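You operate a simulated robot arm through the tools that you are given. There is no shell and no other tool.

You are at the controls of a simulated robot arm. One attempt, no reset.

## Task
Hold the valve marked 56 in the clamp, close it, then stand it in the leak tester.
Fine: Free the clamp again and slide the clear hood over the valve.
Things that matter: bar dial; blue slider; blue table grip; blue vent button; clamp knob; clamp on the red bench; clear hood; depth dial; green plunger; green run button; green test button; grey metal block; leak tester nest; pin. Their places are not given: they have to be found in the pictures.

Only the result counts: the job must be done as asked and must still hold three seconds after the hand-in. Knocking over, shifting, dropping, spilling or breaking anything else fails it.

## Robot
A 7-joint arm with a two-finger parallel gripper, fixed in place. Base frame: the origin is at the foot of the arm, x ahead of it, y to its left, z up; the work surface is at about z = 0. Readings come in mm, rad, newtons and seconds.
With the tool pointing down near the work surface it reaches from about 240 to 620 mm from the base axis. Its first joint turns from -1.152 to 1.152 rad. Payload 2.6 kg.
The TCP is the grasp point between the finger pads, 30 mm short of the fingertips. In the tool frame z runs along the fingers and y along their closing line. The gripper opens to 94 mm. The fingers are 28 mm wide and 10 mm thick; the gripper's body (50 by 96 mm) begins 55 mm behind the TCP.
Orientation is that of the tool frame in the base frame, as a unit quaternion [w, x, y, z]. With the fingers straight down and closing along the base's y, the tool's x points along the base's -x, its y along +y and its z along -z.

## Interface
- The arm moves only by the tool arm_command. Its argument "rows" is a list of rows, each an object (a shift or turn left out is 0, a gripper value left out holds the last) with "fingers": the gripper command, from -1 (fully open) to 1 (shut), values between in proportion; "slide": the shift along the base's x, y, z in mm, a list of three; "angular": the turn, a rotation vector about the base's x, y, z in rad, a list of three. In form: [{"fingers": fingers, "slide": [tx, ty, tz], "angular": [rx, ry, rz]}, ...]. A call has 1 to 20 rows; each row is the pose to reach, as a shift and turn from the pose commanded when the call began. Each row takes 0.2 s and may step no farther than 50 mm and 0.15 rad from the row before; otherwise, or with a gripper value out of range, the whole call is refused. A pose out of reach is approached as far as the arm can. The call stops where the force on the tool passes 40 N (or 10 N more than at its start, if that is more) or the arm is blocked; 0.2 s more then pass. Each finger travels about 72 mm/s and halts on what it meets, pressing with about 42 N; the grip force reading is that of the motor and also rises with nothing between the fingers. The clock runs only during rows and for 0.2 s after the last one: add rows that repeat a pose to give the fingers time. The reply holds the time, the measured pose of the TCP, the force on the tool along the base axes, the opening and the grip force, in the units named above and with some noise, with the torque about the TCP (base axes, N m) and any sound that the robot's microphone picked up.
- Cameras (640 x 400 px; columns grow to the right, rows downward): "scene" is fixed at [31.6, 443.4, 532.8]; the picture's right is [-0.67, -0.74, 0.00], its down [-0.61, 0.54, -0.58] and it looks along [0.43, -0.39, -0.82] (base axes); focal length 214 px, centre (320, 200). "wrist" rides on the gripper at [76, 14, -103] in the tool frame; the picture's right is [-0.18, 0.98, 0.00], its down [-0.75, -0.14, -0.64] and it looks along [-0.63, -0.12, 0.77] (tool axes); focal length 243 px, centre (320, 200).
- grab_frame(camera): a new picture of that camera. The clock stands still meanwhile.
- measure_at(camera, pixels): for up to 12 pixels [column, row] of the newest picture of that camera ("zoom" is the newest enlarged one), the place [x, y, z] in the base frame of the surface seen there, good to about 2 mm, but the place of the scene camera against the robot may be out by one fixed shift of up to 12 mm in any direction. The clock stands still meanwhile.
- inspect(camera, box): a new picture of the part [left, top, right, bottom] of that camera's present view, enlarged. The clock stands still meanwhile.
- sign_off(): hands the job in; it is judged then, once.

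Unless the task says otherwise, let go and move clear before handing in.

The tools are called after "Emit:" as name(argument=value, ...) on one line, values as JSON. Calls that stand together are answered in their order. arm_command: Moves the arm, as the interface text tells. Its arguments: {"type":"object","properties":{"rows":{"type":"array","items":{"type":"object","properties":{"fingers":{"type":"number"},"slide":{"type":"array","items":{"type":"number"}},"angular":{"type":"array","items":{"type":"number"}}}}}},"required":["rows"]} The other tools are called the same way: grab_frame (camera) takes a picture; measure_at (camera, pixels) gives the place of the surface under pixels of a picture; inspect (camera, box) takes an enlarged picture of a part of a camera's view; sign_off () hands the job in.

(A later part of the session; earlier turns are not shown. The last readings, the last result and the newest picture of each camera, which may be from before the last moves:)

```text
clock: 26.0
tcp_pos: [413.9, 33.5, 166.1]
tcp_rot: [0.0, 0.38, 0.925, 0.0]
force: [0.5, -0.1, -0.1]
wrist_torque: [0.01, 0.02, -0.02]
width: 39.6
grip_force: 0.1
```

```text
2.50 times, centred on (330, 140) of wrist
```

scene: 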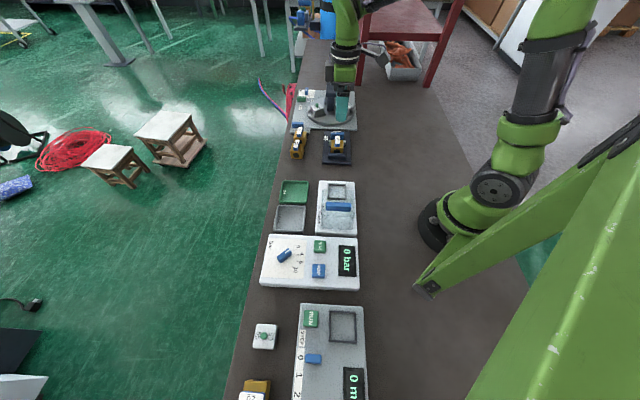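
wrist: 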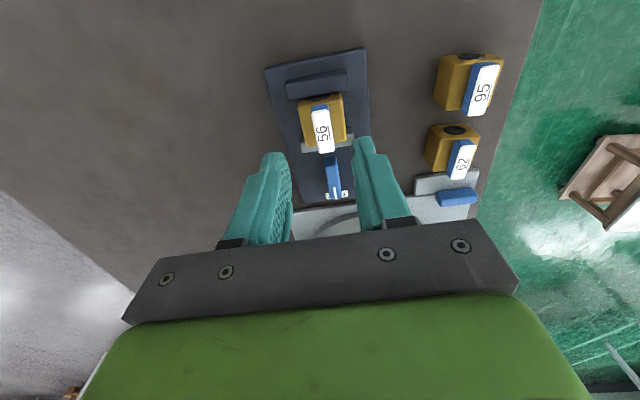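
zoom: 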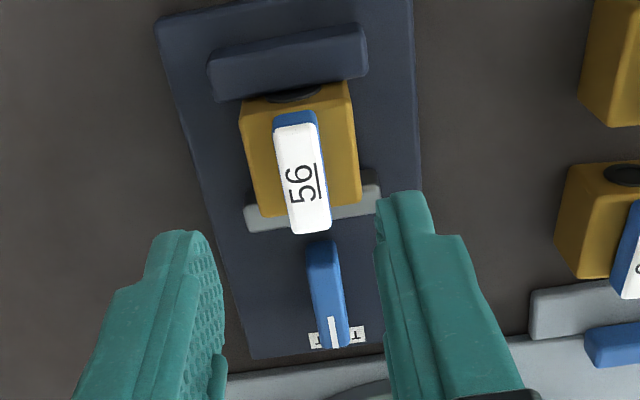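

Valve 56 is held between both jaws. The lever centre computes to about (424.5,18.7) with its top at z≈63, so I'll hover over it and check the alignment.

Emit:
arm_command(rows=[{"slide": [5, -6, -22]}, {"slide": [10.8, -12, -44.4]}, {"slide": [10.8, -12, -44.4]}])

Emit:
inspect(camera="wrist", box=[250, 70, 390, 220])

Emit:
measure_at(camera="zoom", pixels=[[300, 150], [320, 250], [270, 190], [360, 190]])

```text
clock: 26.8
tcp_pos: [425.1, 18.0, 123.0]
tcp_rot: [0.0, 0.381, 0.925, 0.0]
force: [0.3, 0.3, -0.4]
wrist_torque: [0.0, 0.0, 0.04]
width: 39.9
grip_force: 0.1
```

```text
2.67 times, centred on (320, 145) of wrist
```

zoom: 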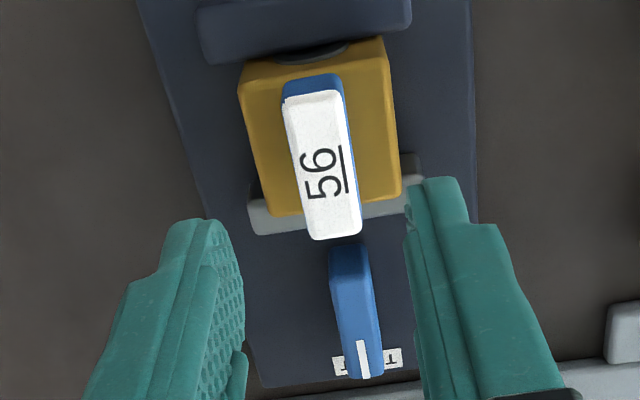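

```text
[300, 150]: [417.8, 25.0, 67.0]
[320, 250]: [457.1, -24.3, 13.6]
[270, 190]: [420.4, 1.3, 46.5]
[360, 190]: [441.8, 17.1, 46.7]
```

The lever centre is within about 2 mm of the tool axis (zoom (323,167)). I'll nudge by 1 mm, descend so the tips stay just above the valve body (z≈51), and grip the lever.

Emit:
arm_command(rows=[{"slide": [-0.8, 0.8, -20]}, {"slide": [-0.8, 0.8, -34]}, {"slide": [-0.8, 0.8, -43]}, {"slide": [-0.8, 0.8, -43]}])

Emit:
arm_command(rows=[{"fingers": 1}, {"fingers": 1}, {"fingers": 1}])

Emit:
inspect(camera="wrist", box=[220, 60, 420, 240])

```text
clock: 27.8
tcp_pos: [423.0, 20.4, 81.4]
tcp_rot: [0.001, 0.38, 0.925, 0.001]
force: [0.0, 0.3, -0.3]
wrist_torque: [0.01, 0.0, 0.0]
width: 39.9
grip_force: 0.1
```

```text
clock: 28.6
tcp_pos: [422.8, 22.0, 82.6]
tcp_rot: [0.001, 0.381, 0.925, 0.001]
force: [0.1, 1.9, -0.7]
wrist_torque: [0.06, 0.0, 0.01]
width: 15.1
grip_force: 41.9
```

```text
2.22 times, centred on (320, 150) of wrist
```

zoom: 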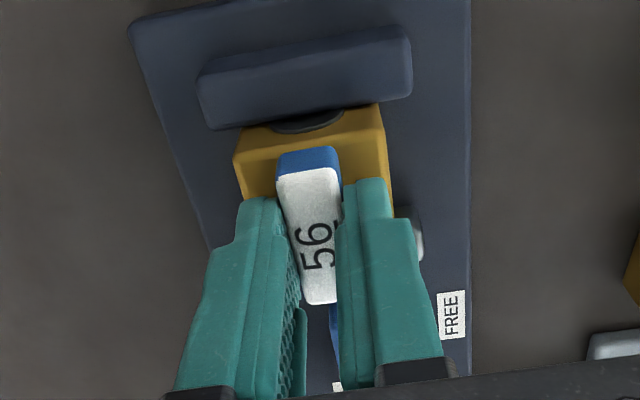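

The lever is held (15 mm, no side load). I'll turn it a little counter-clockwise first and watch the torque.

Emit:
arm_command(rows=[{"angular": [0, 0, 0.08]}, {"angular": [0, 0, 0.16]}, {"angular": [0, 0, 0.24]}, {"angular": [0, 0, 0.24]}])

Emit:
inspect(camera="wrist", box=[220, 60, 420, 240])

```text
clock: 29.6
tcp_pos: [424.8, 16.7, 82.8]
tcp_rot: [0.004, 0.266, 0.964, -0.001]
force: [18.7, -13.5, -4.4]
wrist_torque: [-0.68, -0.92, -0.55]
width: 14.9
grip_force: 42.6
```

```text
2.22 times, centred on (320, 150) of wrist
```

zoom: 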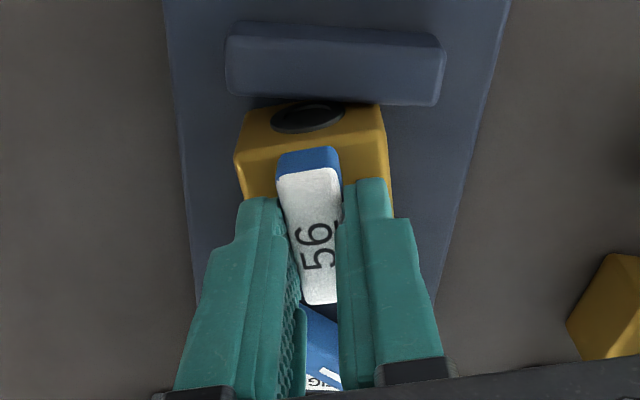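

The valve body turned with the lever inside the jaws, so this direction seems to be against the lever's stop. I'll turn back to the starting angle and check.

Emit:
arm_command(rows=[{"angular": [0, 0, -0.08]}, {"angular": [0, 0, -0.16]}, {"angular": [0, 0, -0.24]}, {"angular": [0, 0, -0.24]}])

Emit:
inspect(camera="wrist", box=[220, 60, 420, 240])

Emit:
inspect(camera="scene", box=[270, 90, 390, 180])

```text
clock: 30.6
tcp_pos: [423.0, 21.2, 83.5]
tcp_rot: [0.0, 0.38, 0.925, -0.001]
force: [7.0, -14.4, -2.8]
wrist_torque: [-0.79, -0.42, -0.08]
width: 15.4
grip_force: 41.7
```

```text
2.22 times, centred on (320, 150) of wrist
```

zoom: 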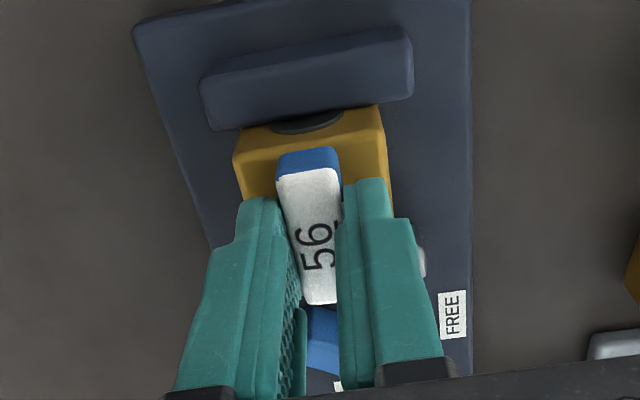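

```text
4.44 times, centred on (330, 135) of scene
```

zoom: 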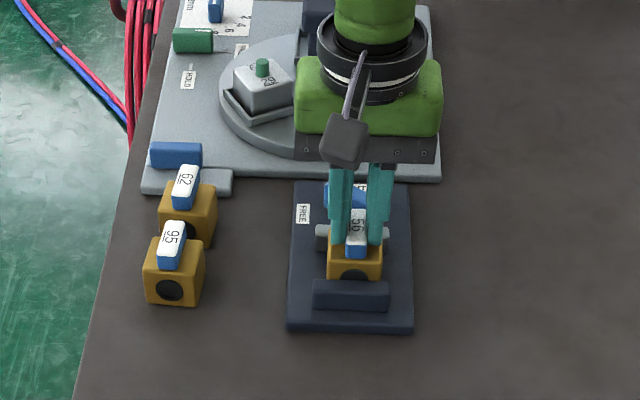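

In the scene picture the knob has been driven back to a diagonal, so the clamp loosened a bit. I'll release the lever, rise, and look before retightening.

Emit:
arm_command(rows=[{"fingers": 0.149}, {"fingers": 0.149}, {"fingers": 0.149}])

Emit:
arm_command(rows=[{"slide": [0, 0, 30]}, {"slide": [-10, 10, 70]}, {"slide": [-10, 10, 90]}, {"slide": [-10, 10, 90]}])

Emit:
grab_frame(camera="wrist")

Emit:
inspect(camera="wrist", box=[250, 60, 400, 220])

```text
clock: 31.4
tcp_pos: [423.4, 21.4, 81.6]
tcp_rot: [0.0, 0.379, 0.925, 0.0]
force: [-0.4, -0.2, 0.6]
wrist_torque: [-0.01, -0.01, 0.02]
width: 40.1
grip_force: 0.1
```

```text
clock: 32.4
tcp_pos: [414.0, 30.1, 173.3]
tcp_rot: [0.0, 0.38, 0.925, 0.0]
force: [0.0, 0.1, 0.1]
wrist_torque: [0.01, -0.02, 0.0]
width: 39.9
grip_force: 0.1
```

```text
taken
```

wrist: 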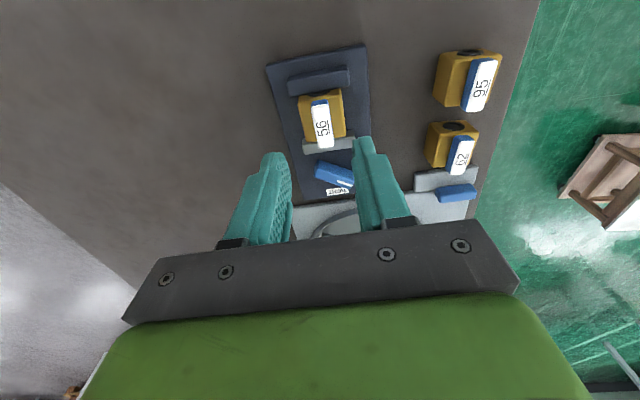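

```text
2.50 times, centred on (325, 140) of wrist
```

zoom: 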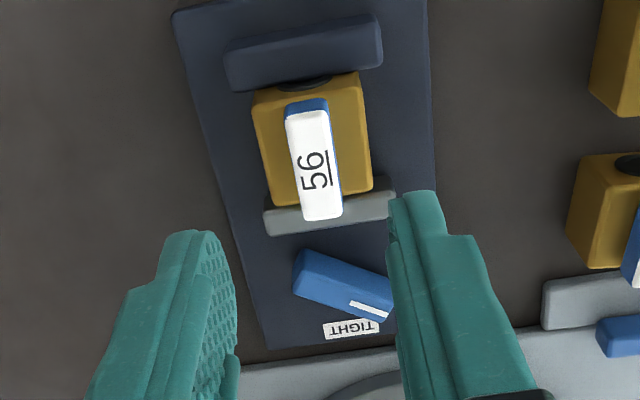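

The knob bar now lies at about 14° (zoom (340,290)), roughly 31° from FREE, and valve 56 is still square to the jaws. I'll turn the hand +1.03 rad to match the bar and go above it.

Emit:
arm_command(rows=[{"slide": [8, -8, 0], "angular": [0, 0, 0.13]}, {"slide": [16, -16, 0], "angular": [0, 0, 0.26]}, {"slide": [24, -24, 0], "angular": [0, 0, 0.39]}, {"slide": [32, -32, -10], "angular": [0, 0, 0.52]}, {"slide": [42, -42, -20], "angular": [0, 0, 0.65]}, {"slide": [50, -50, -30], "angular": [0, 0, 0.78]}, {"slide": [58, -58, -50], "angular": [0, 0, 0.91]}, {"slide": [65, -64, -70], "angular": [0, 0, 1.028]}, {"slide": [65, -64, -70], "angular": [0, 0, 1.028]}])

Emit:
inspect(camera="wrist", box=[230, 80, 410, 230])

```text
clock: 34.4
tcp_pos: [480.5, -35.6, 101.4]
tcp_rot: [0.0, -0.124, 0.992, 0.0]
force: [-0.3, 0.1, 0.6]
wrist_torque: [0.01, 0.01, 0.03]
width: 40.2
grip_force: 0.2
```

```text
2.67 times, centred on (320, 155) of wrist
```

zoom: 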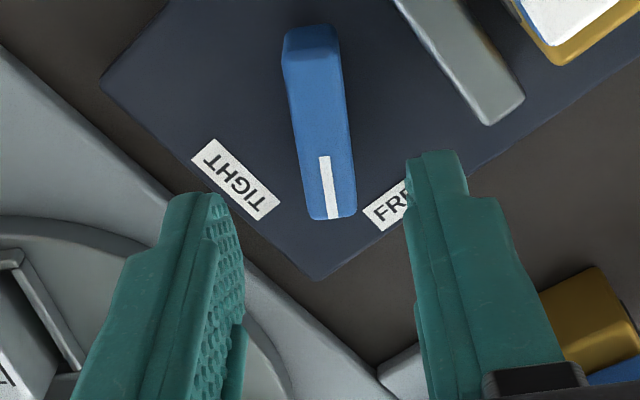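

The bar lines up with the tool (zoom (322,139)). I'll descend, grip, and retighten the knob to 90°.

Emit:
arm_command(rows=[{"slide": [-1.5, -0.4, -20]}, {"slide": [-1.5, -0.4, -40]}, {"slide": [-1.5, -0.4, -52.6]}, {"slide": [-1.5, -0.4, -52.6]}, {"fingers": 1, "slide": [-1.5, -0.4, -52.6]}, {"fingers": 1, "slide": [-1.5, -0.4, -52.6]}, {"fingers": 1, "slide": [-1.5, -0.4, -52.6]}])

Emit:
arm_command(rows=[{"angular": [0, 0, -0.1]}, {"angular": [0, 0, -0.2]}, {"angular": [0, 0, -0.3]}, {"angular": [0, 0, -0.4]}, {"angular": [0, 0, -0.5]}, {"angular": [0, 0, -0.6]}, {"angular": [0, 0, -0.7]}])

Emit:
arm_command(rows=[{"angular": [0, 0, -0.1]}, {"angular": [0, 0, -0.2]}, {"angular": [0, 0, -0.3]}, {"angular": [0, 0, -0.328]}, {"angular": [0, 0, -0.328]}])

Emit:
inspect(camera="wrist", box=[180, 0, 560, 250])

```text
clock: 36.0
tcp_pos: [476.2, -35.2, 51.7]
tcp_rot: [-0.001, -0.123, 0.992, 0.0]
force: [0.2, 0.5, -4.0]
wrist_torque: [0.04, -0.36, 0.03]
width: 14.7
grip_force: 44.8
```

```text
clock: 37.6
tcp_pos: [476.6, -32.8, 49.8]
tcp_rot: [0.001, 0.226, 0.974, 0.002]
force: [-15.2, 10.4, 25.9]
wrist_torque: [-0.12, 0.08, 0.0]
width: 14.8
grip_force: 45.2
```

```text
clock: 38.8
tcp_pos: [478.8, -32.4, 50.6]
tcp_rot: [0.0, 0.38, 0.925, 0.001]
force: [5.9, 16.3, 10.0]
wrist_torque: [-0.17, -0.36, 0.01]
width: 14.6
grip_force: 44.5
```

```text
1.60 times, centred on (370, 125) of wrist
```

zoom: 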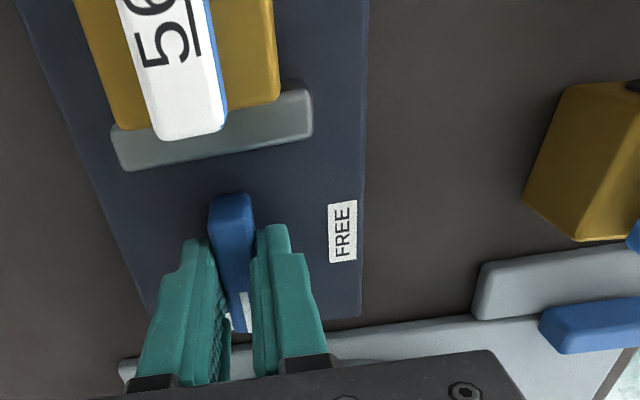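

The knob is back on the TIGHT angle with almost no torque. I'll press a touch further to seat it against its stop.

Emit:
arm_command(rows=[{"angular": [0, 0, -0.05]}, {"angular": [0, 0, -0.1]}, {"angular": [0, 0, -0.1]}])

Emit:
inspect(camera="wrist", box=[180, 0, 560, 250])

```text
clock: 39.6
tcp_pos: [476.8, -31.5, 50.9]
tcp_rot: [0.001, 0.425, 0.905, 0.0]
force: [12.1, 17.1, 5.2]
wrist_torque: [-0.89, -0.76, 1.49]
width: 16.5
grip_force: 45.1
```

```text
1.60 times, centred on (370, 125) of wrist
```

zoom: 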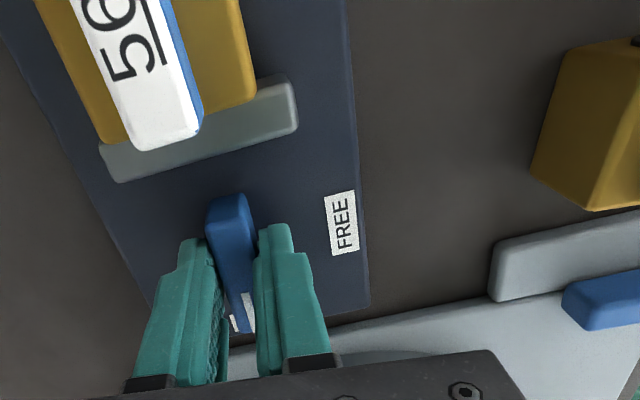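

Torque rose to 1.5 N·m, so the knob is at its stop. I'll relax, release, and go back over the lever.

Emit:
arm_command(rows=[{"angular": [0, 0, 0.07]}, {"angular": [0, 0, 0.07]}, {"fingers": 0.149, "angular": [0, 0, 0.07]}, {"fingers": 0.149, "angular": [0, 0, 0.07]}, {"fingers": 0.149, "angular": [0, 0, 0.1]}])

Emit:
arm_command(rows=[{"slide": [0, 0, 30]}, {"slide": [-10, 10, 70]}, {"slide": [-30, 30, 100]}, {"slide": [-50, 50, 115]}, {"slide": [-64, 63, 120]}, {"slide": [-64, 63, 120]}])

Emit:
inspect(camera="wrist", box=[250, 60, 400, 220])

```text
clock: 40.8
tcp_pos: [476.4, -34.4, 48.9]
tcp_rot: [0.0, 0.38, 0.925, -0.001]
force: [0.1, 0.6, 0.3]
wrist_torque: [0.01, 0.0, 0.01]
width: 39.7
grip_force: 0.0
```

```text
clock: 42.2
tcp_pos: [409.8, 29.3, 169.2]
tcp_rot: [0.0, 0.38, 0.925, 0.0]
force: [0.1, 0.1, -0.9]
wrist_torque: [0.01, 0.01, 0.02]
width: 39.6
grip_force: 0.0
```

```text
2.50 times, centred on (325, 140) of wrist
```

zoom: 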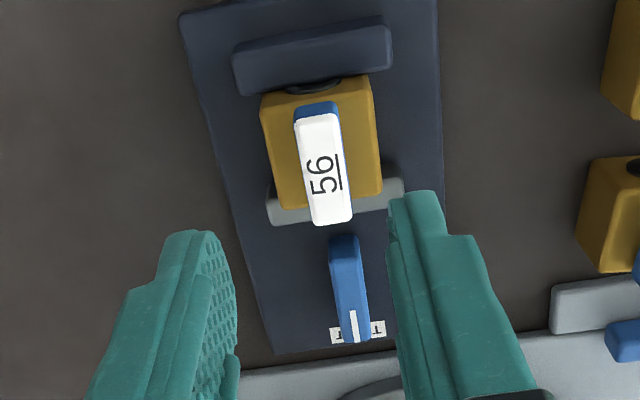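

The knob points at TIGHT again and valve 56 is square in the jaws. Before turning the lever clockwise I'll test in free air whether the wrist can turn −90° from here.

Emit:
arm_command(rows=[{"angular": [0, 0, -0.145]}, {"angular": [0, 0, -0.29]}, {"angular": [0, 0, -0.435]}, {"angular": [0, 0, -0.58]}, {"angular": [0, 0, -0.725]}, {"angular": [0, 0, -0.87]}, {"angular": [0, 0, -1.015]}, {"angular": [0, 0, -1.16]}, {"angular": [0, 0, -1.305]}, {"angular": [0, 0, -1.45]}, {"angular": [0, 0, -1.571]}, {"angular": [0, 0, -1.571]}])

Emit:
grab_frame(camera="wrist")

Emit:
grab_frame(camera="scene")

```text
clock: 44.8
tcp_pos: [412.7, 28.5, 169.6]
tcp_rot: [0.0, 0.923, 0.384, 0.0]
force: [0.3, 0.3, -0.1]
wrist_torque: [0.03, 0.0, 0.01]
width: 39.9
grip_force: 0.1
```

```text
taken
```

wrist: 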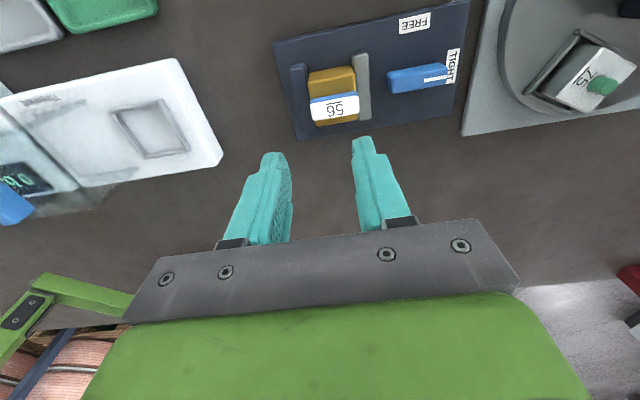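

```text
taken
```

scene: 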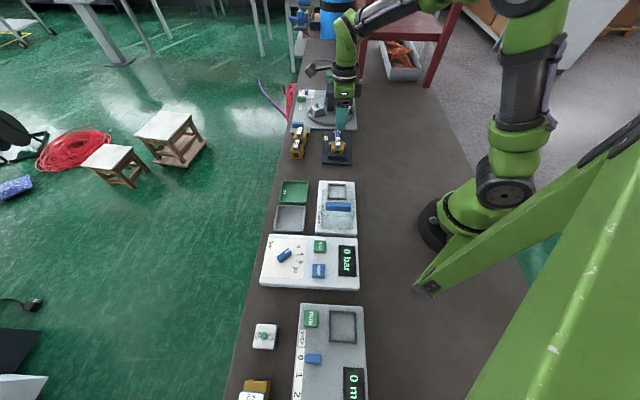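

The wrist can reach −90° from here. I'll turn back, grip the lever again, and try a small clockwise turn.

Emit:
arm_command(rows=[{"angular": [0, 0, 0.145]}, {"angular": [0, 0, 0.29]}, {"angular": [0, 0, 0.435]}, {"angular": [0, 0, 0.58]}, {"angular": [0, 0, 0.725]}, {"angular": [0, 0, 0.87]}, {"angular": [0, 0, 1.015]}, {"angular": [0, 0, 1.16]}, {"angular": [0, 0, 1.305]}, {"angular": [0, 0, 1.45]}, {"slide": [5, -4, -20], "angular": [0, 0, 1.571]}, {"slide": [10.6, -8.6, -44], "angular": [0, 0, 1.571]}, {"slide": [10.6, -8.6, -44], "angular": [0, 0, 1.571]}])

Emit:
inspect(camera="wrist", box=[250, 70, 390, 220])

```text
clock: 47.6
tcp_pos: [426.4, 21.7, 125.7]
tcp_rot: [0.0, 0.379, 0.925, 0.0]
force: [-0.1, 0.1, 1.5]
wrist_torque: [-0.01, -0.02, -0.01]
width: 40.4
grip_force: 0.1
```

```text
2.67 times, centred on (320, 145) of wrist
```

zoom: 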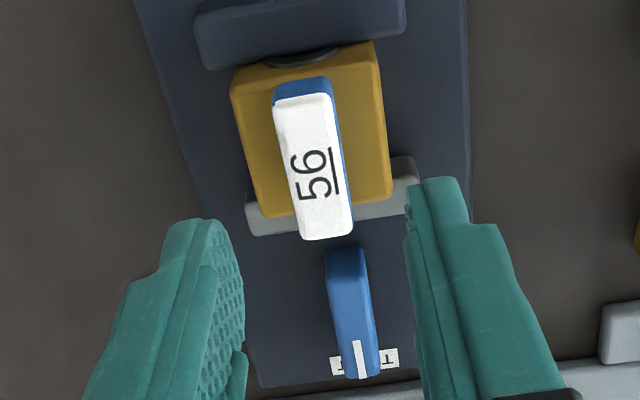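

The lever centre is about 1.5 mm left of the tool axis (zoom (314,167)). I'll correct that, descend, grip, and turn gently clockwise.

Emit:
arm_command(rows=[{"slide": [-1.8, -0.4, -20]}, {"slide": [-1.8, -0.4, -34]}, {"slide": [-1.8, -0.4, -43.4]}, {"slide": [-1.8, -0.4, -43.4]}, {"fingers": 1, "slide": [-1.8, -0.4, -43.4]}, {"fingers": 1, "slide": [-1.8, -0.4, -43.4]}, {"fingers": 1, "slide": [-1.8, -0.4, -43.4]}])

Emit:
arm_command(rows=[{"angular": [0, 0, -0.05]}, {"angular": [0, 0, -0.1]}, {"angular": [0, 0, -0.15]}])

Emit:
inspect(camera="wrist", box=[220, 60, 420, 240])

```text
clock: 49.2
tcp_pos: [420.8, 20.7, 82.0]
tcp_rot: [0.0, 0.381, 0.925, -0.001]
force: [0.5, 0.4, 0.5]
wrist_torque: [-0.01, -0.11, 0.0]
width: 15.3
grip_force: 41.9
```

```text
clock: 50.0
tcp_pos: [421.4, 18.7, 83.1]
tcp_rot: [-0.001, 0.449, 0.894, 0.001]
force: [-1.2, 2.6, -0.3]
wrist_torque: [0.05, 0.08, 0.06]
width: 15.3
grip_force: 42.2
```

```text
2.22 times, centred on (320, 150) of wrist
```

zoom: 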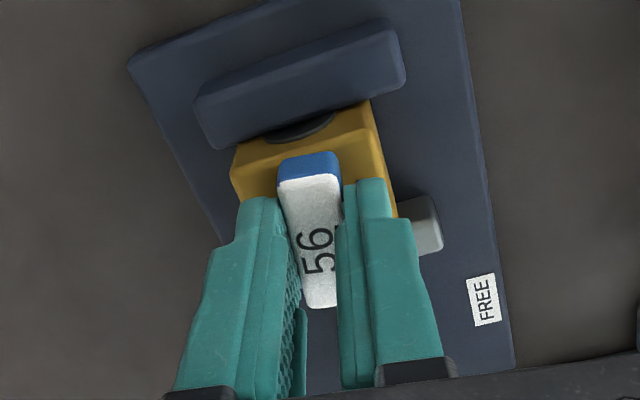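

Now the body stays square with the jaws while the lever turns, and torque is tiny. Clockwise is the right direction, so I'll continue the quarter turn.

Emit:
arm_command(rows=[{"angular": [0, 0, -0.12]}, {"angular": [0, 0, -0.24]}, {"angular": [0, 0, -0.36]}, {"angular": [0, 0, -0.48]}, {"angular": [0, 0, -0.6]}, {"angular": [0, 0, -0.72]}])

Emit:
arm_command(rows=[{"angular": [0, 0, -0.12]}, {"angular": [0, 0, -0.24]}, {"angular": [0, 0, -0.36]}, {"angular": [0, 0, -0.48]}, {"angular": [0, 0, -0.6]}, {"angular": [0, 0, -0.66]}])

Emit:
inspect(camera="wrist", box=[220, 60, 420, 240])

```text
clock: 51.4
tcp_pos: [422.3, 19.9, 82.0]
tcp_rot: [0.001, 0.736, 0.677, 0.001]
force: [-2.4, 1.1, 3.1]
wrist_torque: [-0.05, 0.09, 0.06]
width: 15.1
grip_force: 42.3
```

```text
clock: 52.8
tcp_pos: [421.4, 19.4, 81.3]
tcp_rot: [0.001, 0.915, 0.402, 0.0]
force: [1.7, -2.8, 0.0]
wrist_torque: [-0.11, -0.12, 0.09]
width: 15.1
grip_force: 42.0
```

```text
2.22 times, centred on (320, 150) of wrist
```

zoom: 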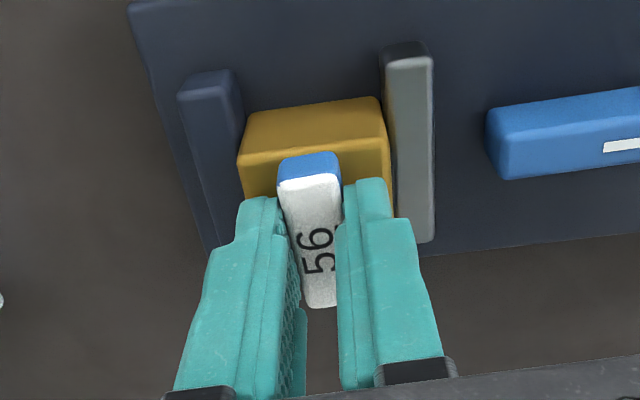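

The lever has turned about −1.53 rad. I'll go on in small steps until the torque shows its stop.

Emit:
arm_command(rows=[{"angular": [0, 0, -0.03]}, {"angular": [0, 0, -0.05]}, {"angular": [0, 0, -0.05]}])

Emit:
arm_command(rows=[{"angular": [0, 0, -0.03]}, {"angular": [0, 0, -0.03]}])

Emit:
inspect(camera="wrist", box=[220, 60, 420, 240])

```text
clock: 53.6
tcp_pos: [423.5, 17.9, 82.8]
tcp_rot: [0.0, 0.925, 0.38, 0.0]
force: [1.5, -2.7, -0.9]
wrist_torque: [-0.12, -0.11, 0.11]
width: 15.2
grip_force: 42.0
```

```text
clock: 54.2
tcp_pos: [421.1, 19.3, 83.1]
tcp_rot: [0.002, 0.93, 0.367, 0.0]
force: [2.5, -6.0, -1.7]
wrist_torque: [-0.32, -0.02, 0.3]
width: 15.2
grip_force: 42.0
```

```text
2.22 times, centred on (320, 150) of wrist
```

zoom: 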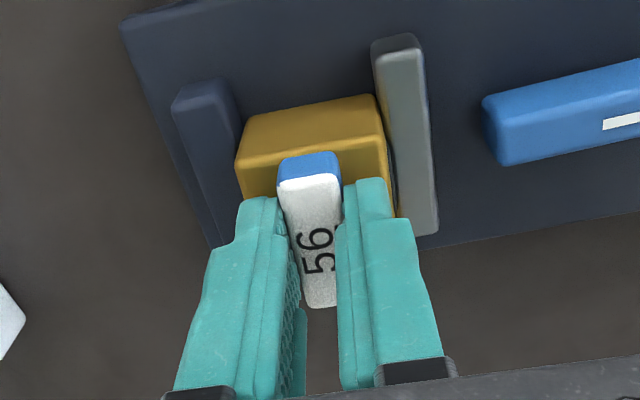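

Torque rises to 0.3 N·m, so the lever is at its closed stop, crosswise to the bore. I'll ease back, release, rise, and look.

Emit:
arm_command(rows=[{"angular": [0, 0, 0.02]}, {"fingers": 0.149, "angular": [0, 0, 0.02]}, {"fingers": 0.149, "angular": [0, 0, 0.02]}, {"fingers": 0.149, "angular": [0, 0, 0.02]}])

Emit:
arm_command(rows=[{"slide": [0, 0, 30]}, {"slide": [0, 0, 60], "angular": [0, 0, 0.05]}, {"slide": [0, 0, 90], "angular": [0, 0, 0.19]}, {"slide": [0, 0, 90], "angular": [0, 0, 0.33]}, {"slide": [0, 0, 90], "angular": [0, 0, 0.47]}, {"slide": [0, 0, 90], "angular": [0, 0, 0.61]}, {"slide": [0, 0, 90], "angular": [0, 0, 0.75]}, {"slide": [0, 0, 90], "angular": [0, 0, 0.89]}, {"slide": [0, 0, 90], "angular": [0, 0, 1.03]}, {"slide": [0, 0, 90], "angular": [0, 0, 1.17]}, {"slide": [0, 0, 90], "angular": [0, 0, 1.31]}, {"slide": [0, 0, 90], "angular": [0, 0, 1.45]}, {"slide": [0, 0, 90], "angular": [0, 0, 1.591]}, {"slide": [0, 0, 90], "angular": [0, 0, 1.591]}])

Emit:
grab_frame(camera="wrist")

Emit:
inspect(camera="wrist", box=[250, 60, 400, 220])

```text
clock: 55.2
tcp_pos: [422.0, 19.6, 83.8]
tcp_rot: [0.001, 0.927, 0.375, 0.0]
force: [-0.3, -0.4, 0.3]
wrist_torque: [0.03, 0.03, -0.01]
width: 39.9
grip_force: 0.0
```

```text
clock: 58.2
tcp_pos: [422.1, 20.6, 172.9]
tcp_rot: [0.0, 0.378, 0.926, 0.0]
force: [-0.3, -0.3, -0.7]
wrist_torque: [0.0, 0.02, -0.03]
width: 40.1
grip_force: 0.0
```

```text
taken
```

wrist: 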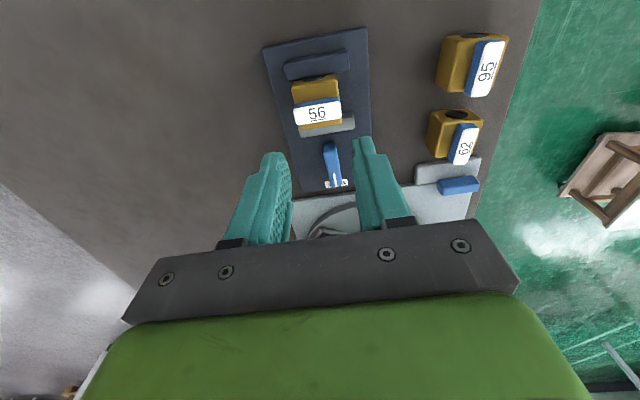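

```text
2.50 times, centred on (325, 140) of wrist
```

zoom: 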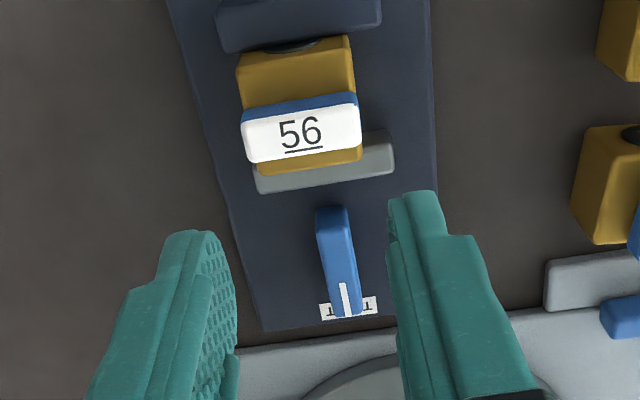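

The lever (zoom (300,128)) now lies across the bore, so the valve is closed, and the knob still reads TIGHT. Next I'll go to the knob to free the clamp.

Emit:
arm_command(rows=[{"slide": [19, -18, -10]}, {"slide": [38, -36, -30]}, {"slide": [56, -53.6, -60]}, {"slide": [56, -53.6, -70]}, {"slide": [56, -53.6, -70]}])

Emit:
inspect(camera="wrist", box=[230, 80, 410, 230])

```text
clock: 59.4
tcp_pos: [478.9, -33.8, 102.1]
tcp_rot: [0.001, 0.38, 0.925, 0.001]
force: [-0.4, -0.7, -0.1]
wrist_torque: [0.0, 0.0, -0.02]
width: 40.1
grip_force: 0.1
```

```text
2.67 times, centred on (320, 155) of wrist
```

zoom: 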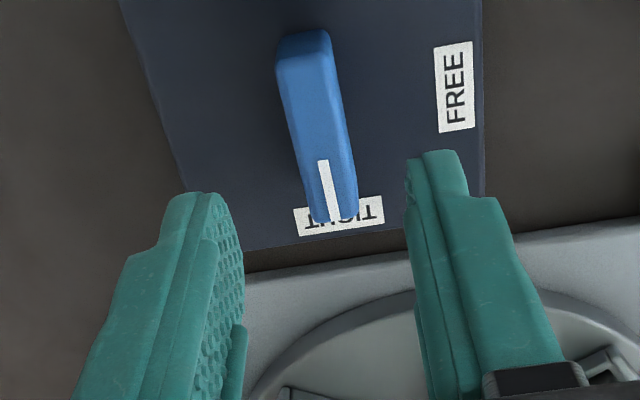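

The knob bar is centred under the tool (zoom (320,141)). I'll descend, grip, and turn counter-clockwise to FREE.

Emit:
arm_command(rows=[{"slide": [-0.8, 0.8, -20]}, {"slide": [-0.8, 0.8, -40]}, {"slide": [-0.8, 0.8, -52.6]}, {"slide": [-0.8, 0.8, -52.6]}, {"fingers": 1, "slide": [-0.8, 0.8, -52.6]}, {"fingers": 1, "slide": [-0.8, 0.8, -52.6]}, {"fingers": 1, "slide": [-0.8, 0.8, -52.6]}])

Emit:
arm_command(rows=[{"angular": [0, 0, 0.1]}, {"angular": [0, 0, 0.2]}, {"angular": [0, 0, 0.3]}, {"angular": [0, 0, 0.4]}, {"angular": [0, 0, 0.5]}, {"angular": [0, 0, 0.6]}, {"angular": [0, 0, 0.7]}, {"angular": [0, 0, 0.8]}])

Emit:
arm_command(rows=[{"angular": [0, 0, 0.1]}, {"angular": [0, 0, 0.2]}, {"angular": [0, 0, 0.3]}, {"angular": [0, 0, 0.4]}, {"angular": [0, 0, 0.5]}, {"angular": [0, 0, 0.6]}, {"angular": [0, 0, 0.7]}, {"angular": [0, 0, 0.771]}, {"angular": [0, 0, 0.771]}])

Emit:
inspect(camera="wrist", box=[180, 40, 560, 250])

```text
clock: 61.0
tcp_pos: [476.7, -31.7, 48.5]
tcp_rot: [0.0, 0.381, 0.925, 0.0]
force: [-3.1, -1.0, -1.1]
wrist_torque: [0.29, 0.2, 0.01]
width: 14.9
grip_force: 44.8
```

```text
clock: 62.8
tcp_pos: [476.5, -33.5, 49.6]
tcp_rot: [0.001, -0.012, 1.0, -0.001]
force: [16.2, -4.0, -18.0]
wrist_torque: [0.0, 0.66, -0.05]
width: 15.1
grip_force: 45.1
```

```text
clock: 64.8
tcp_pos: [477.7, -35.4, 49.8]
tcp_rot: [-0.001, -0.385, 0.923, -0.002]
force: [6.2, -18.2, -1.8]
wrist_torque: [-0.82, 0.81, -0.34]
width: 14.7
grip_force: 45.2
```

```text
1.68 times, centred on (370, 145) of wrist
```

zoom: 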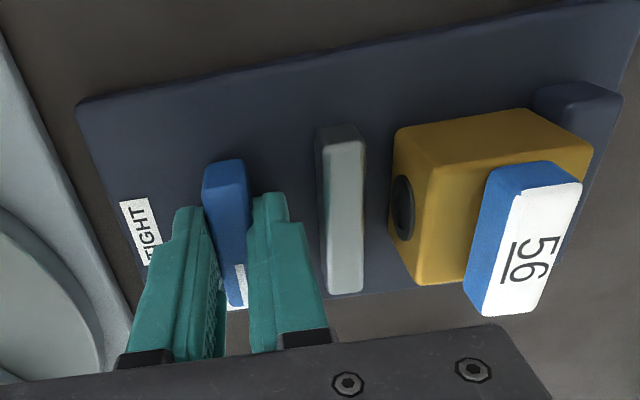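

The jaw has opened and the knob is back at FREE. I'll let go, rise, turn back, and hover over the valve.

Emit:
arm_command(rows=[{"fingers": 0.149}, {"fingers": 0.149}, {"fingers": 0.149}, {"slide": [0, 0, 40]}, {"slide": [0, 0, 80]}, {"slide": [-10, 10, 110]}, {"slide": [-20, 20, 110], "angular": [0, 0, -0.145]}, {"slide": [-30, 30, 110], "angular": [0, 0, -0.29]}, {"slide": [-40, 40, 110], "angular": [0, 0, -0.435]}, {"slide": [-50, 50, 110], "angular": [0, 0, -0.58]}, {"slide": [-60, 60, 110], "angular": [0, 0, -0.725]}, {"slide": [-62, 60, 110], "angular": [0, 0, -0.87]}, {"slide": [-62, 60, 110], "angular": [0, 0, -1.015]}, {"slide": [-62, 60, 110], "angular": [0, 0, -1.16]}, {"slide": [-62, 60, 110], "angular": [0, 0, -1.305]}, {"slide": [-62, 60, 110], "angular": [0, 0, -1.45]}, {"slide": [-62, 60, 110], "angular": [0, 0, -1.571]}, {"slide": [-62, 60, 110], "angular": [0, 0, -1.571]}])

Emit:
grab_frame(camera="wrist")

Emit:
inspect(camera="wrist", box=[250, 60, 400, 220])

```text
clock: 68.6
tcp_pos: [414.4, 27.3, 160.1]
tcp_rot: [-0.001, 0.38, 0.925, 0.0]
force: [-0.7, 0.5, 0.2]
wrist_torque: [-0.01, -0.01, 0.01]
width: 40.1
grip_force: 0.0
```

```text
taken
```

wrist: 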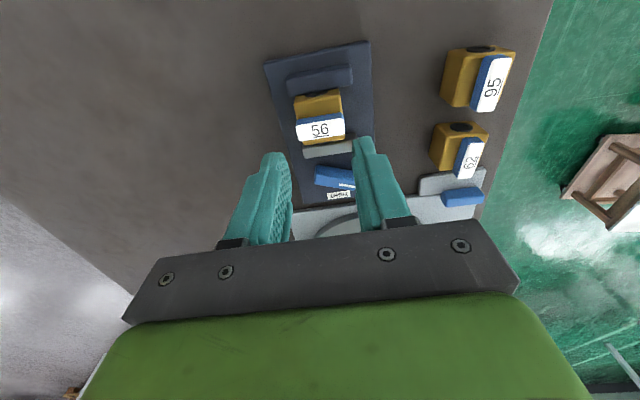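

```text
2.50 times, centred on (325, 140) of wrist
```

zoom: 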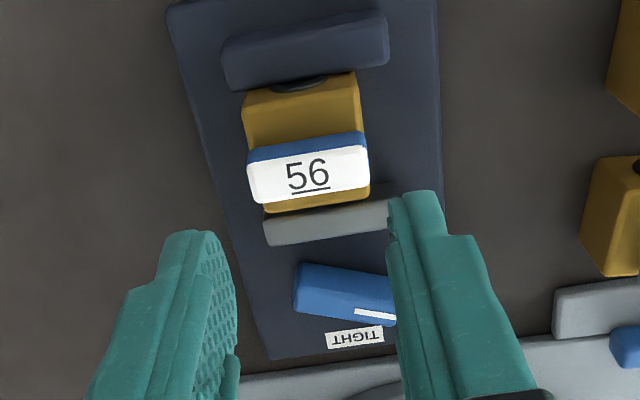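

After release the knob settled at about 19°, so not fully at FREE (zoom (345,295)); I'll recheck it after the valve is out. The jaw is clear of the valve, so I'll open the fingers and go down to grip the body at about (421.5,18.6).

Emit:
arm_command(rows=[{"fingers": -0.6, "slide": [6, -7.5, -20]}, {"fingers": -0.6, "slide": [6, -7.5, -40]}, {"fingers": -0.6, "slide": [6, -7.5, -40]}])

Emit:
inspect(camera="wrist", box=[230, 60, 410, 240])

Emit:
inspect(camera="scene", box=[270, 90, 390, 180])

```text
clock: 69.4
tcp_pos: [421.6, 20.7, 118.7]
tcp_rot: [0.0, 0.38, 0.925, 0.0]
force: [0.1, 0.5, 0.0]
wrist_torque: [0.02, 0.0, 0.0]
width: 75.2
grip_force: 0.0
```

```text
2.22 times, centred on (320, 150) of wrist
```

zoom: 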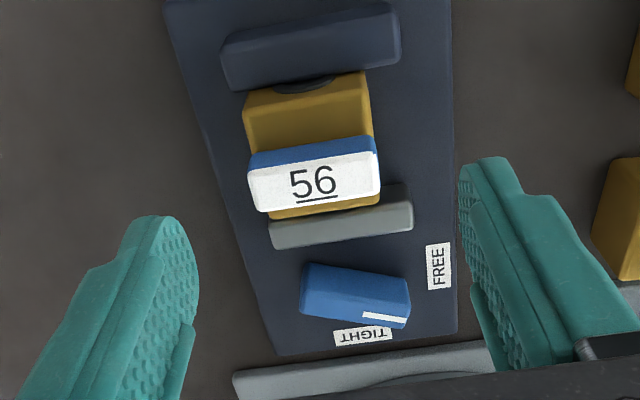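

```text
4.44 times, centred on (330, 135) of scene
```

zoom: 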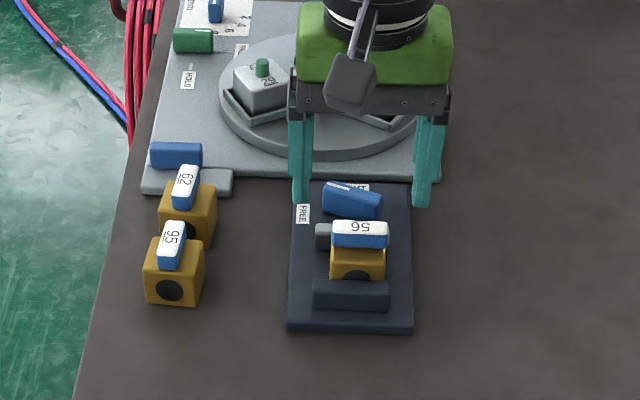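

The valve is about 2 mm left of the tool axis (lever zoom centre (315,180)). I'll correct that, descend to z≈46 and grip the body.

Emit:
arm_command(rows=[{"slide": [-1.4, -1.4, -25]}, {"slide": [-1.4, -1.4, -50]}, {"slide": [-1.4, -1.4, -65]}, {"slide": [-1.4, -1.4, -73]}, {"slide": [-1.4, -1.4, -73]}])

Emit:
arm_command(rows=[{"fingers": 1}, {"fingers": 1}, {"fingers": 1}])

Emit:
inspect(camera="wrist", box=[220, 60, 420, 240])

```text
clock: 70.6
tcp_pos: [419.0, 17.6, 45.6]
tcp_rot: [0.0, 0.379, 0.925, 0.001]
force: [0.0, 0.3, 0.2]
wrist_torque: [0.01, -0.05, 0.0]
width: 75.2
grip_force: 0.1
```

```text
clock: 71.4
tcp_pos: [419.4, 17.7, 46.7]
tcp_rot: [0.001, 0.38, 0.925, 0.0]
force: [0.1, 1.0, 0.3]
wrist_torque: [0.05, -0.08, 0.04]
width: 46.2
grip_force: 41.8
```

```text
2.22 times, centred on (320, 150) of wrist
```

zoom: 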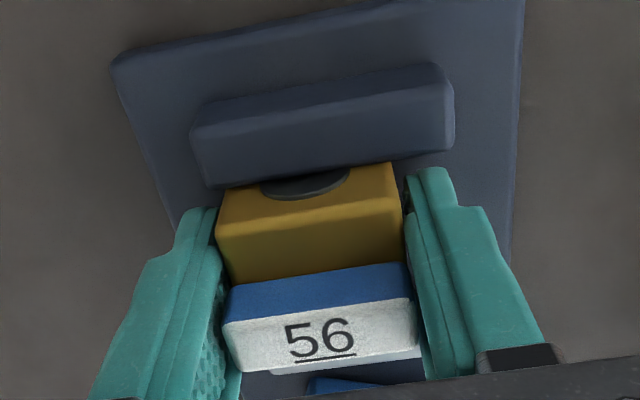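

The body is gripped (46 mm) with the lever clear between the pads. I'll lift it slowly out of the vice.

Emit:
arm_command(rows=[{"slide": [0, 0, 4]}, {"slide": [0, 0, 10]}, {"slide": [0, 0, 25]}, {"slide": [0, 0, 50]}, {"slide": [0, 0, 90]}, {"slide": [0, 0, 100]}, {"slide": [0, 0, 100]}])

Emit:
grab_frame(camera="wrist")

Emit:
inspect(camera="scene", box=[270, 90, 390, 180])

```text
clock: 73.0
tcp_pos: [419.0, 18.4, 146.0]
tcp_rot: [0.0, 0.38, 0.925, 0.0]
force: [0.2, 0.3, -3.9]
wrist_torque: [-0.01, 0.01, -0.01]
width: 46.0
grip_force: 41.8
```

```text
taken
```

wrist: 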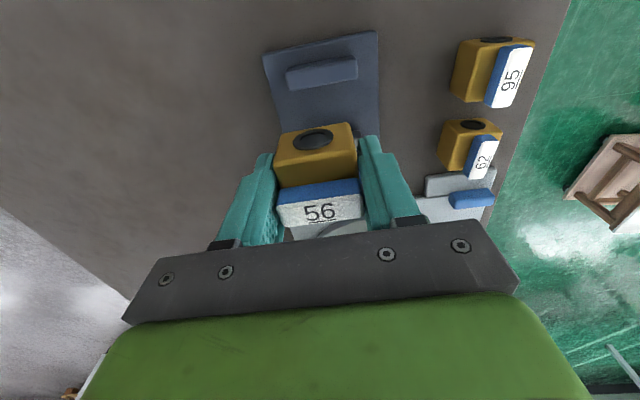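

```text
4.44 times, centred on (330, 135) of scene
```

zoom: 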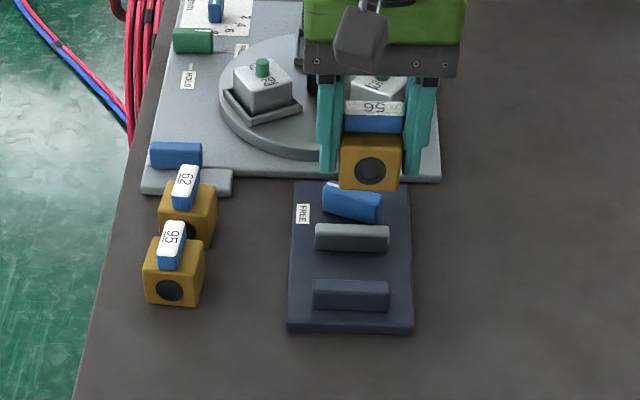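

The valve is out and held securely (−3.9 N weight). I'll carry it toward the leak tester, stopping short of the nest so the camera can see the nest behind the valve.

Emit:
arm_command(rows=[{"slide": [-19, 21, 4]}, {"slide": [-38, 42, 8]}, {"slide": [-57, 63, 12]}, {"slide": [-75, 83, 14]}, {"slide": [-75, 83, 14]}])

Emit:
grab_frame(camera="wrist")

Emit:
inspect(camera="wrist", box=[220, 0, 400, 160])

```text
clock: 74.2
tcp_pos: [344.8, 101.5, 161.2]
tcp_rot: [0.0, 0.38, 0.925, 0.0]
force: [0.2, 0.2, -4.9]
wrist_torque: [-0.03, 0.03, 0.04]
width: 46.0
grip_force: 41.8
```

```text
taken
```

wrist: 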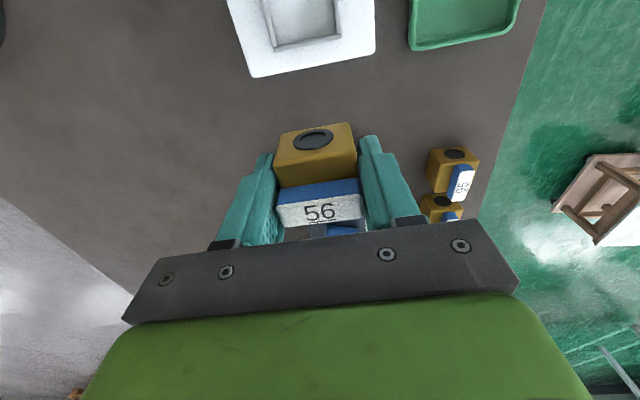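

```text
2.50 times, centred on (310, 80) of wrist
```

zoom: 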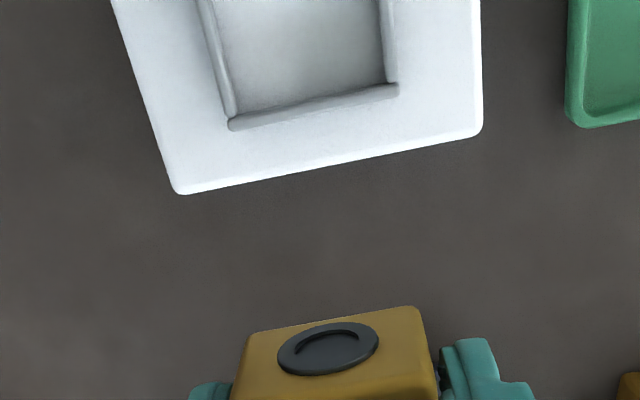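

Only part of the nest shows at (305,20). I'll move 32 mm closer.

Emit:
arm_command(rows=[{"slide": [-23, 23, 0]}, {"slide": [-23, 23, 0]}])

Emit:
grab_frame(camera="wrist")

Emit:
inspect(camera="wrist", box=[240, 0, 400, 130])

```text
clock: 74.8
tcp_pos: [321.9, 125.7, 162.3]
tcp_rot: [0.0, 0.379, 0.925, 0.0]
force: [-0.6, -0.9, -3.0]
wrist_torque: [0.0, 0.01, 0.02]
width: 46.3
grip_force: 42.5
```

```text
taken
```

wrist: 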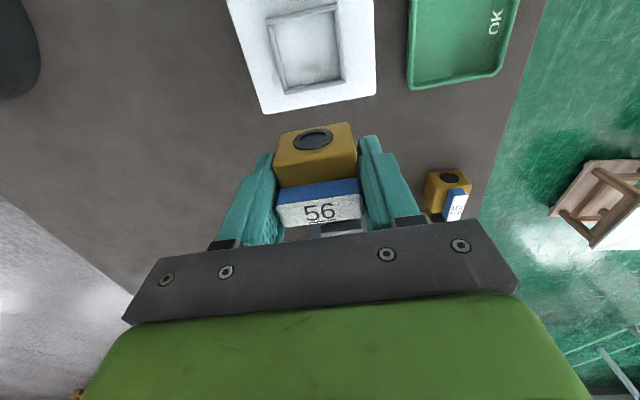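

```text
3.08 times, centred on (320, 65) of wrist
```

zoom: 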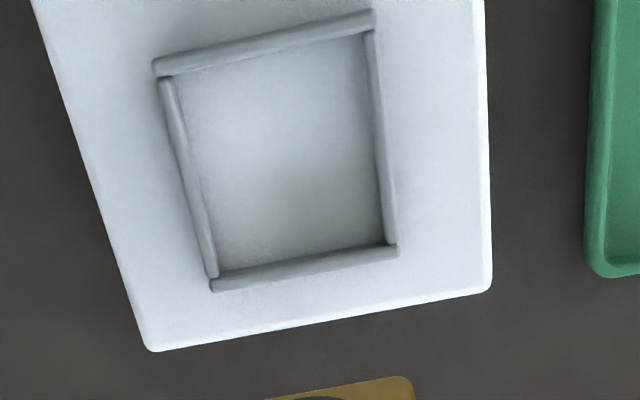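

The nest frame is fully in view at zoom (280,150). I'll measure its rim and inner corners.

Emit:
measure_at(camera="zoom", pixels=[[180, 85], [360, 40], [380, 240], [218, 268], [280, 150], [100, 100], [160, 68], [370, 20], [395, 250], [212, 285], [300, 262], [440, 200]])

```text
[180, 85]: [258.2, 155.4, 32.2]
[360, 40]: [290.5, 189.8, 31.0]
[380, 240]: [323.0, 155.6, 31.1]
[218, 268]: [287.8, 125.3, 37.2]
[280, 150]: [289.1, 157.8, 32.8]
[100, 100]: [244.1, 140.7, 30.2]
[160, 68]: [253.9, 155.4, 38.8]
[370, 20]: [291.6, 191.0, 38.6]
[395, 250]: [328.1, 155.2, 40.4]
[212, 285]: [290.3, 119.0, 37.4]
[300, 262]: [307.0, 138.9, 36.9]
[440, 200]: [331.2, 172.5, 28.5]
```

The nest measures as centred near (291,155), floor z≈31.5, rim z≈38.5, turned about −1.5° from the hand. I'll enlarge the held valve to get its place in the hand along the bore.

Emit:
inspect(camera="wrist", box=[260, 110, 380, 240])

Emit:
measure_at(camera="zoom", pixels=[[200, 170], [390, 140], [195, 200], [300, 190], [200, 120], [380, 60], [300, 230], [240, 300]])

Emit:
arm_command(rows=[{"slide": [0, 0, 0]}])

Emit:
arm_command(rows=[{"slide": [0, 0, 0]}])

```text
3.08 times, centred on (320, 175) of wrist
```

zoom: 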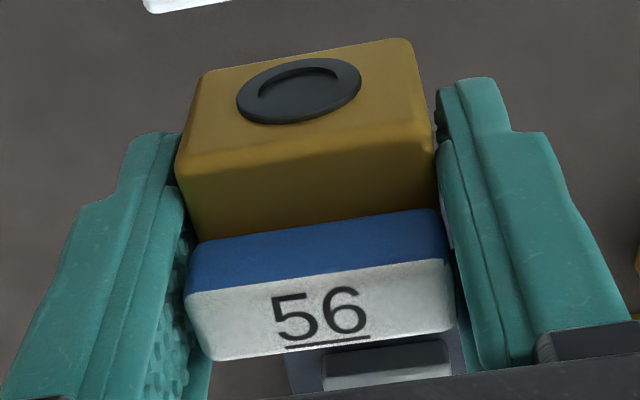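

```text
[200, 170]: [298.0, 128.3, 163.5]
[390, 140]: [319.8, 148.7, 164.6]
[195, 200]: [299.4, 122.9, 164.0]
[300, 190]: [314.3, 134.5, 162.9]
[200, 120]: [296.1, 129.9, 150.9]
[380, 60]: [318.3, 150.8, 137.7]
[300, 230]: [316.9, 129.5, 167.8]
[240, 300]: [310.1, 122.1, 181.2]
```

```text
clock: 75.2
tcp_pos: [322.7, 125.8, 161.4]
tcp_rot: [0.0, 0.379, 0.925, 0.0]
force: [0.5, -0.1, -3.5]
wrist_torque: [0.01, -0.05, 0.02]
width: 46.2
grip_force: 42.3
```

```text
clock: 75.6
tcp_pos: [321.6, 126.0, 162.0]
tcp_rot: [0.001, 0.38, 0.925, 0.0]
force: [-0.3, -0.1, -2.7]
wrist_torque: [0.03, 0.05, 0.0]
width: 46.2
grip_force: 41.3
```

The held valve's fingertips would meet the nest rim (z≈38) before the valve seats, because I'm gripping it low. I'll set it down on the free table between vice and tester, and regrip it about 7 mm higher.

Emit:
arm_command(rows=[{"slide": [17, -17.5, 0]}, {"slide": [34, -35, -20]}, {"slide": [34, -35, -60]}, {"slide": [34, -35, -95]}, {"slide": [34, -35, -115]}, {"slide": [34, -35, -122]}, {"slide": [34, -35, -124]}, {"slide": [34, -35, -124]}])

Emit:
grab_frame(camera="scene")

```text
clock: 77.4
tcp_pos: [355.6, 87.7, 36.6]
tcp_rot: [0.0, 0.379, 0.925, 0.0]
force: [0.0, 0.9, -3.8]
wrist_torque: [0.02, -0.04, -0.01]
width: 46.1
grip_force: 41.8
```

```text
taken
```

scene: 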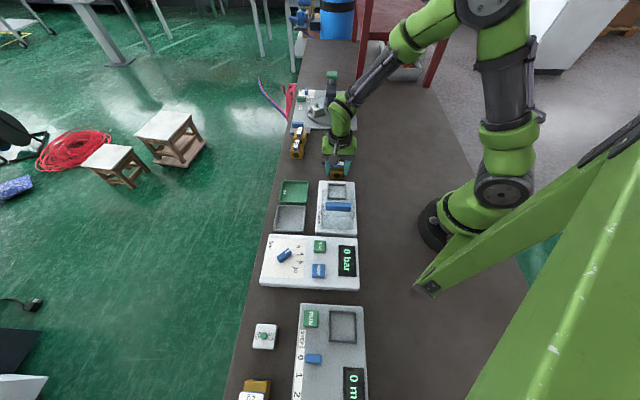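

The weight is still on the gripper (−3.8 N) at TCP z≈36.6, so it hasn't touched. I'll lower a millimetre at a time until contact.

Emit:
arm_command(rows=[{"slide": [0, 0, -0.7]}, {"slide": [0, 0, -1.4]}])

Emit:
arm_command(rows=[{"slide": [0, 0, -0.8]}, {"slide": [0, 0, -0.8]}])

```text
clock: 78.0
tcp_pos: [354.8, 90.0, 35.7]
tcp_rot: [0.0, 0.38, 0.925, 0.0]
force: [0.2, 0.2, -4.0]
wrist_torque: [0.0, 0.01, 0.02]
width: 46.0
grip_force: 42.0
```

```text
clock: 78.6
tcp_pos: [356.5, 89.1, 34.8]
tcp_rot: [0.0, 0.38, 0.925, 0.001]
force: [0.1, 0.4, -3.9]
wrist_torque: [-0.04, -0.02, 0.01]
width: 46.1
grip_force: 42.1
```

Emit:
arm_command(rows=[{"slide": [0, 0, -0.7]}, {"slide": [0, 0, -0.7]}])

Emit:
arm_command(rows=[{"slide": [0, 0, -0.7]}, {"slide": [0, 0, -0.7]}])

```text
clock: 79.2
tcp_pos: [355.7, 89.4, 34.7]
tcp_rot: [0.0, 0.379, 0.925, 0.001]
force: [-3.9, -1.9, 14.6]
wrist_torque: [-0.1, 0.28, 0.01]
width: 46.1
grip_force: 41.2
```

```text
clock: 79.8
tcp_pos: [355.8, 88.8, 34.0]
tcp_rot: [0.001, 0.379, 0.925, 0.001]
force: [-7.6, -3.6, 26.6]
wrist_torque: [0.0, 0.04, -0.06]
width: 46.3
grip_force: 41.7
```

The valve is resting on the table (+27 N). I'll open, rise 8.5 mm, centre 1.4 mm along the bore, and regrip.

Emit:
arm_command(rows=[{"fingers": 0, "slide": [0, 0, 1]}, {"fingers": -0.3, "slide": [0, 0, 1]}, {"fingers": -0.3, "slide": [0, 0, 1]}, {"slide": [1, -1, 5]}, {"slide": [1, -1, 8.5]}, {"slide": [1, -1, 8.5]}])

Emit:
inspect(camera="wrist", box=[240, 90, 400, 240])

```text
clock: 81.2
tcp_pos: [355.9, 87.8, 41.9]
tcp_rot: [0.001, 0.38, 0.925, 0.0]
force: [-0.2, -0.1, 0.0]
wrist_torque: [0.03, -0.01, -0.02]
width: 61.0
grip_force: 0.1
```

```text
2.67 times, centred on (320, 165) of wrist
```

zoom: 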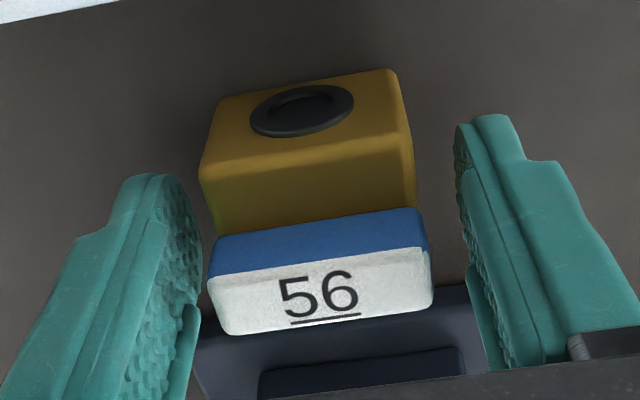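

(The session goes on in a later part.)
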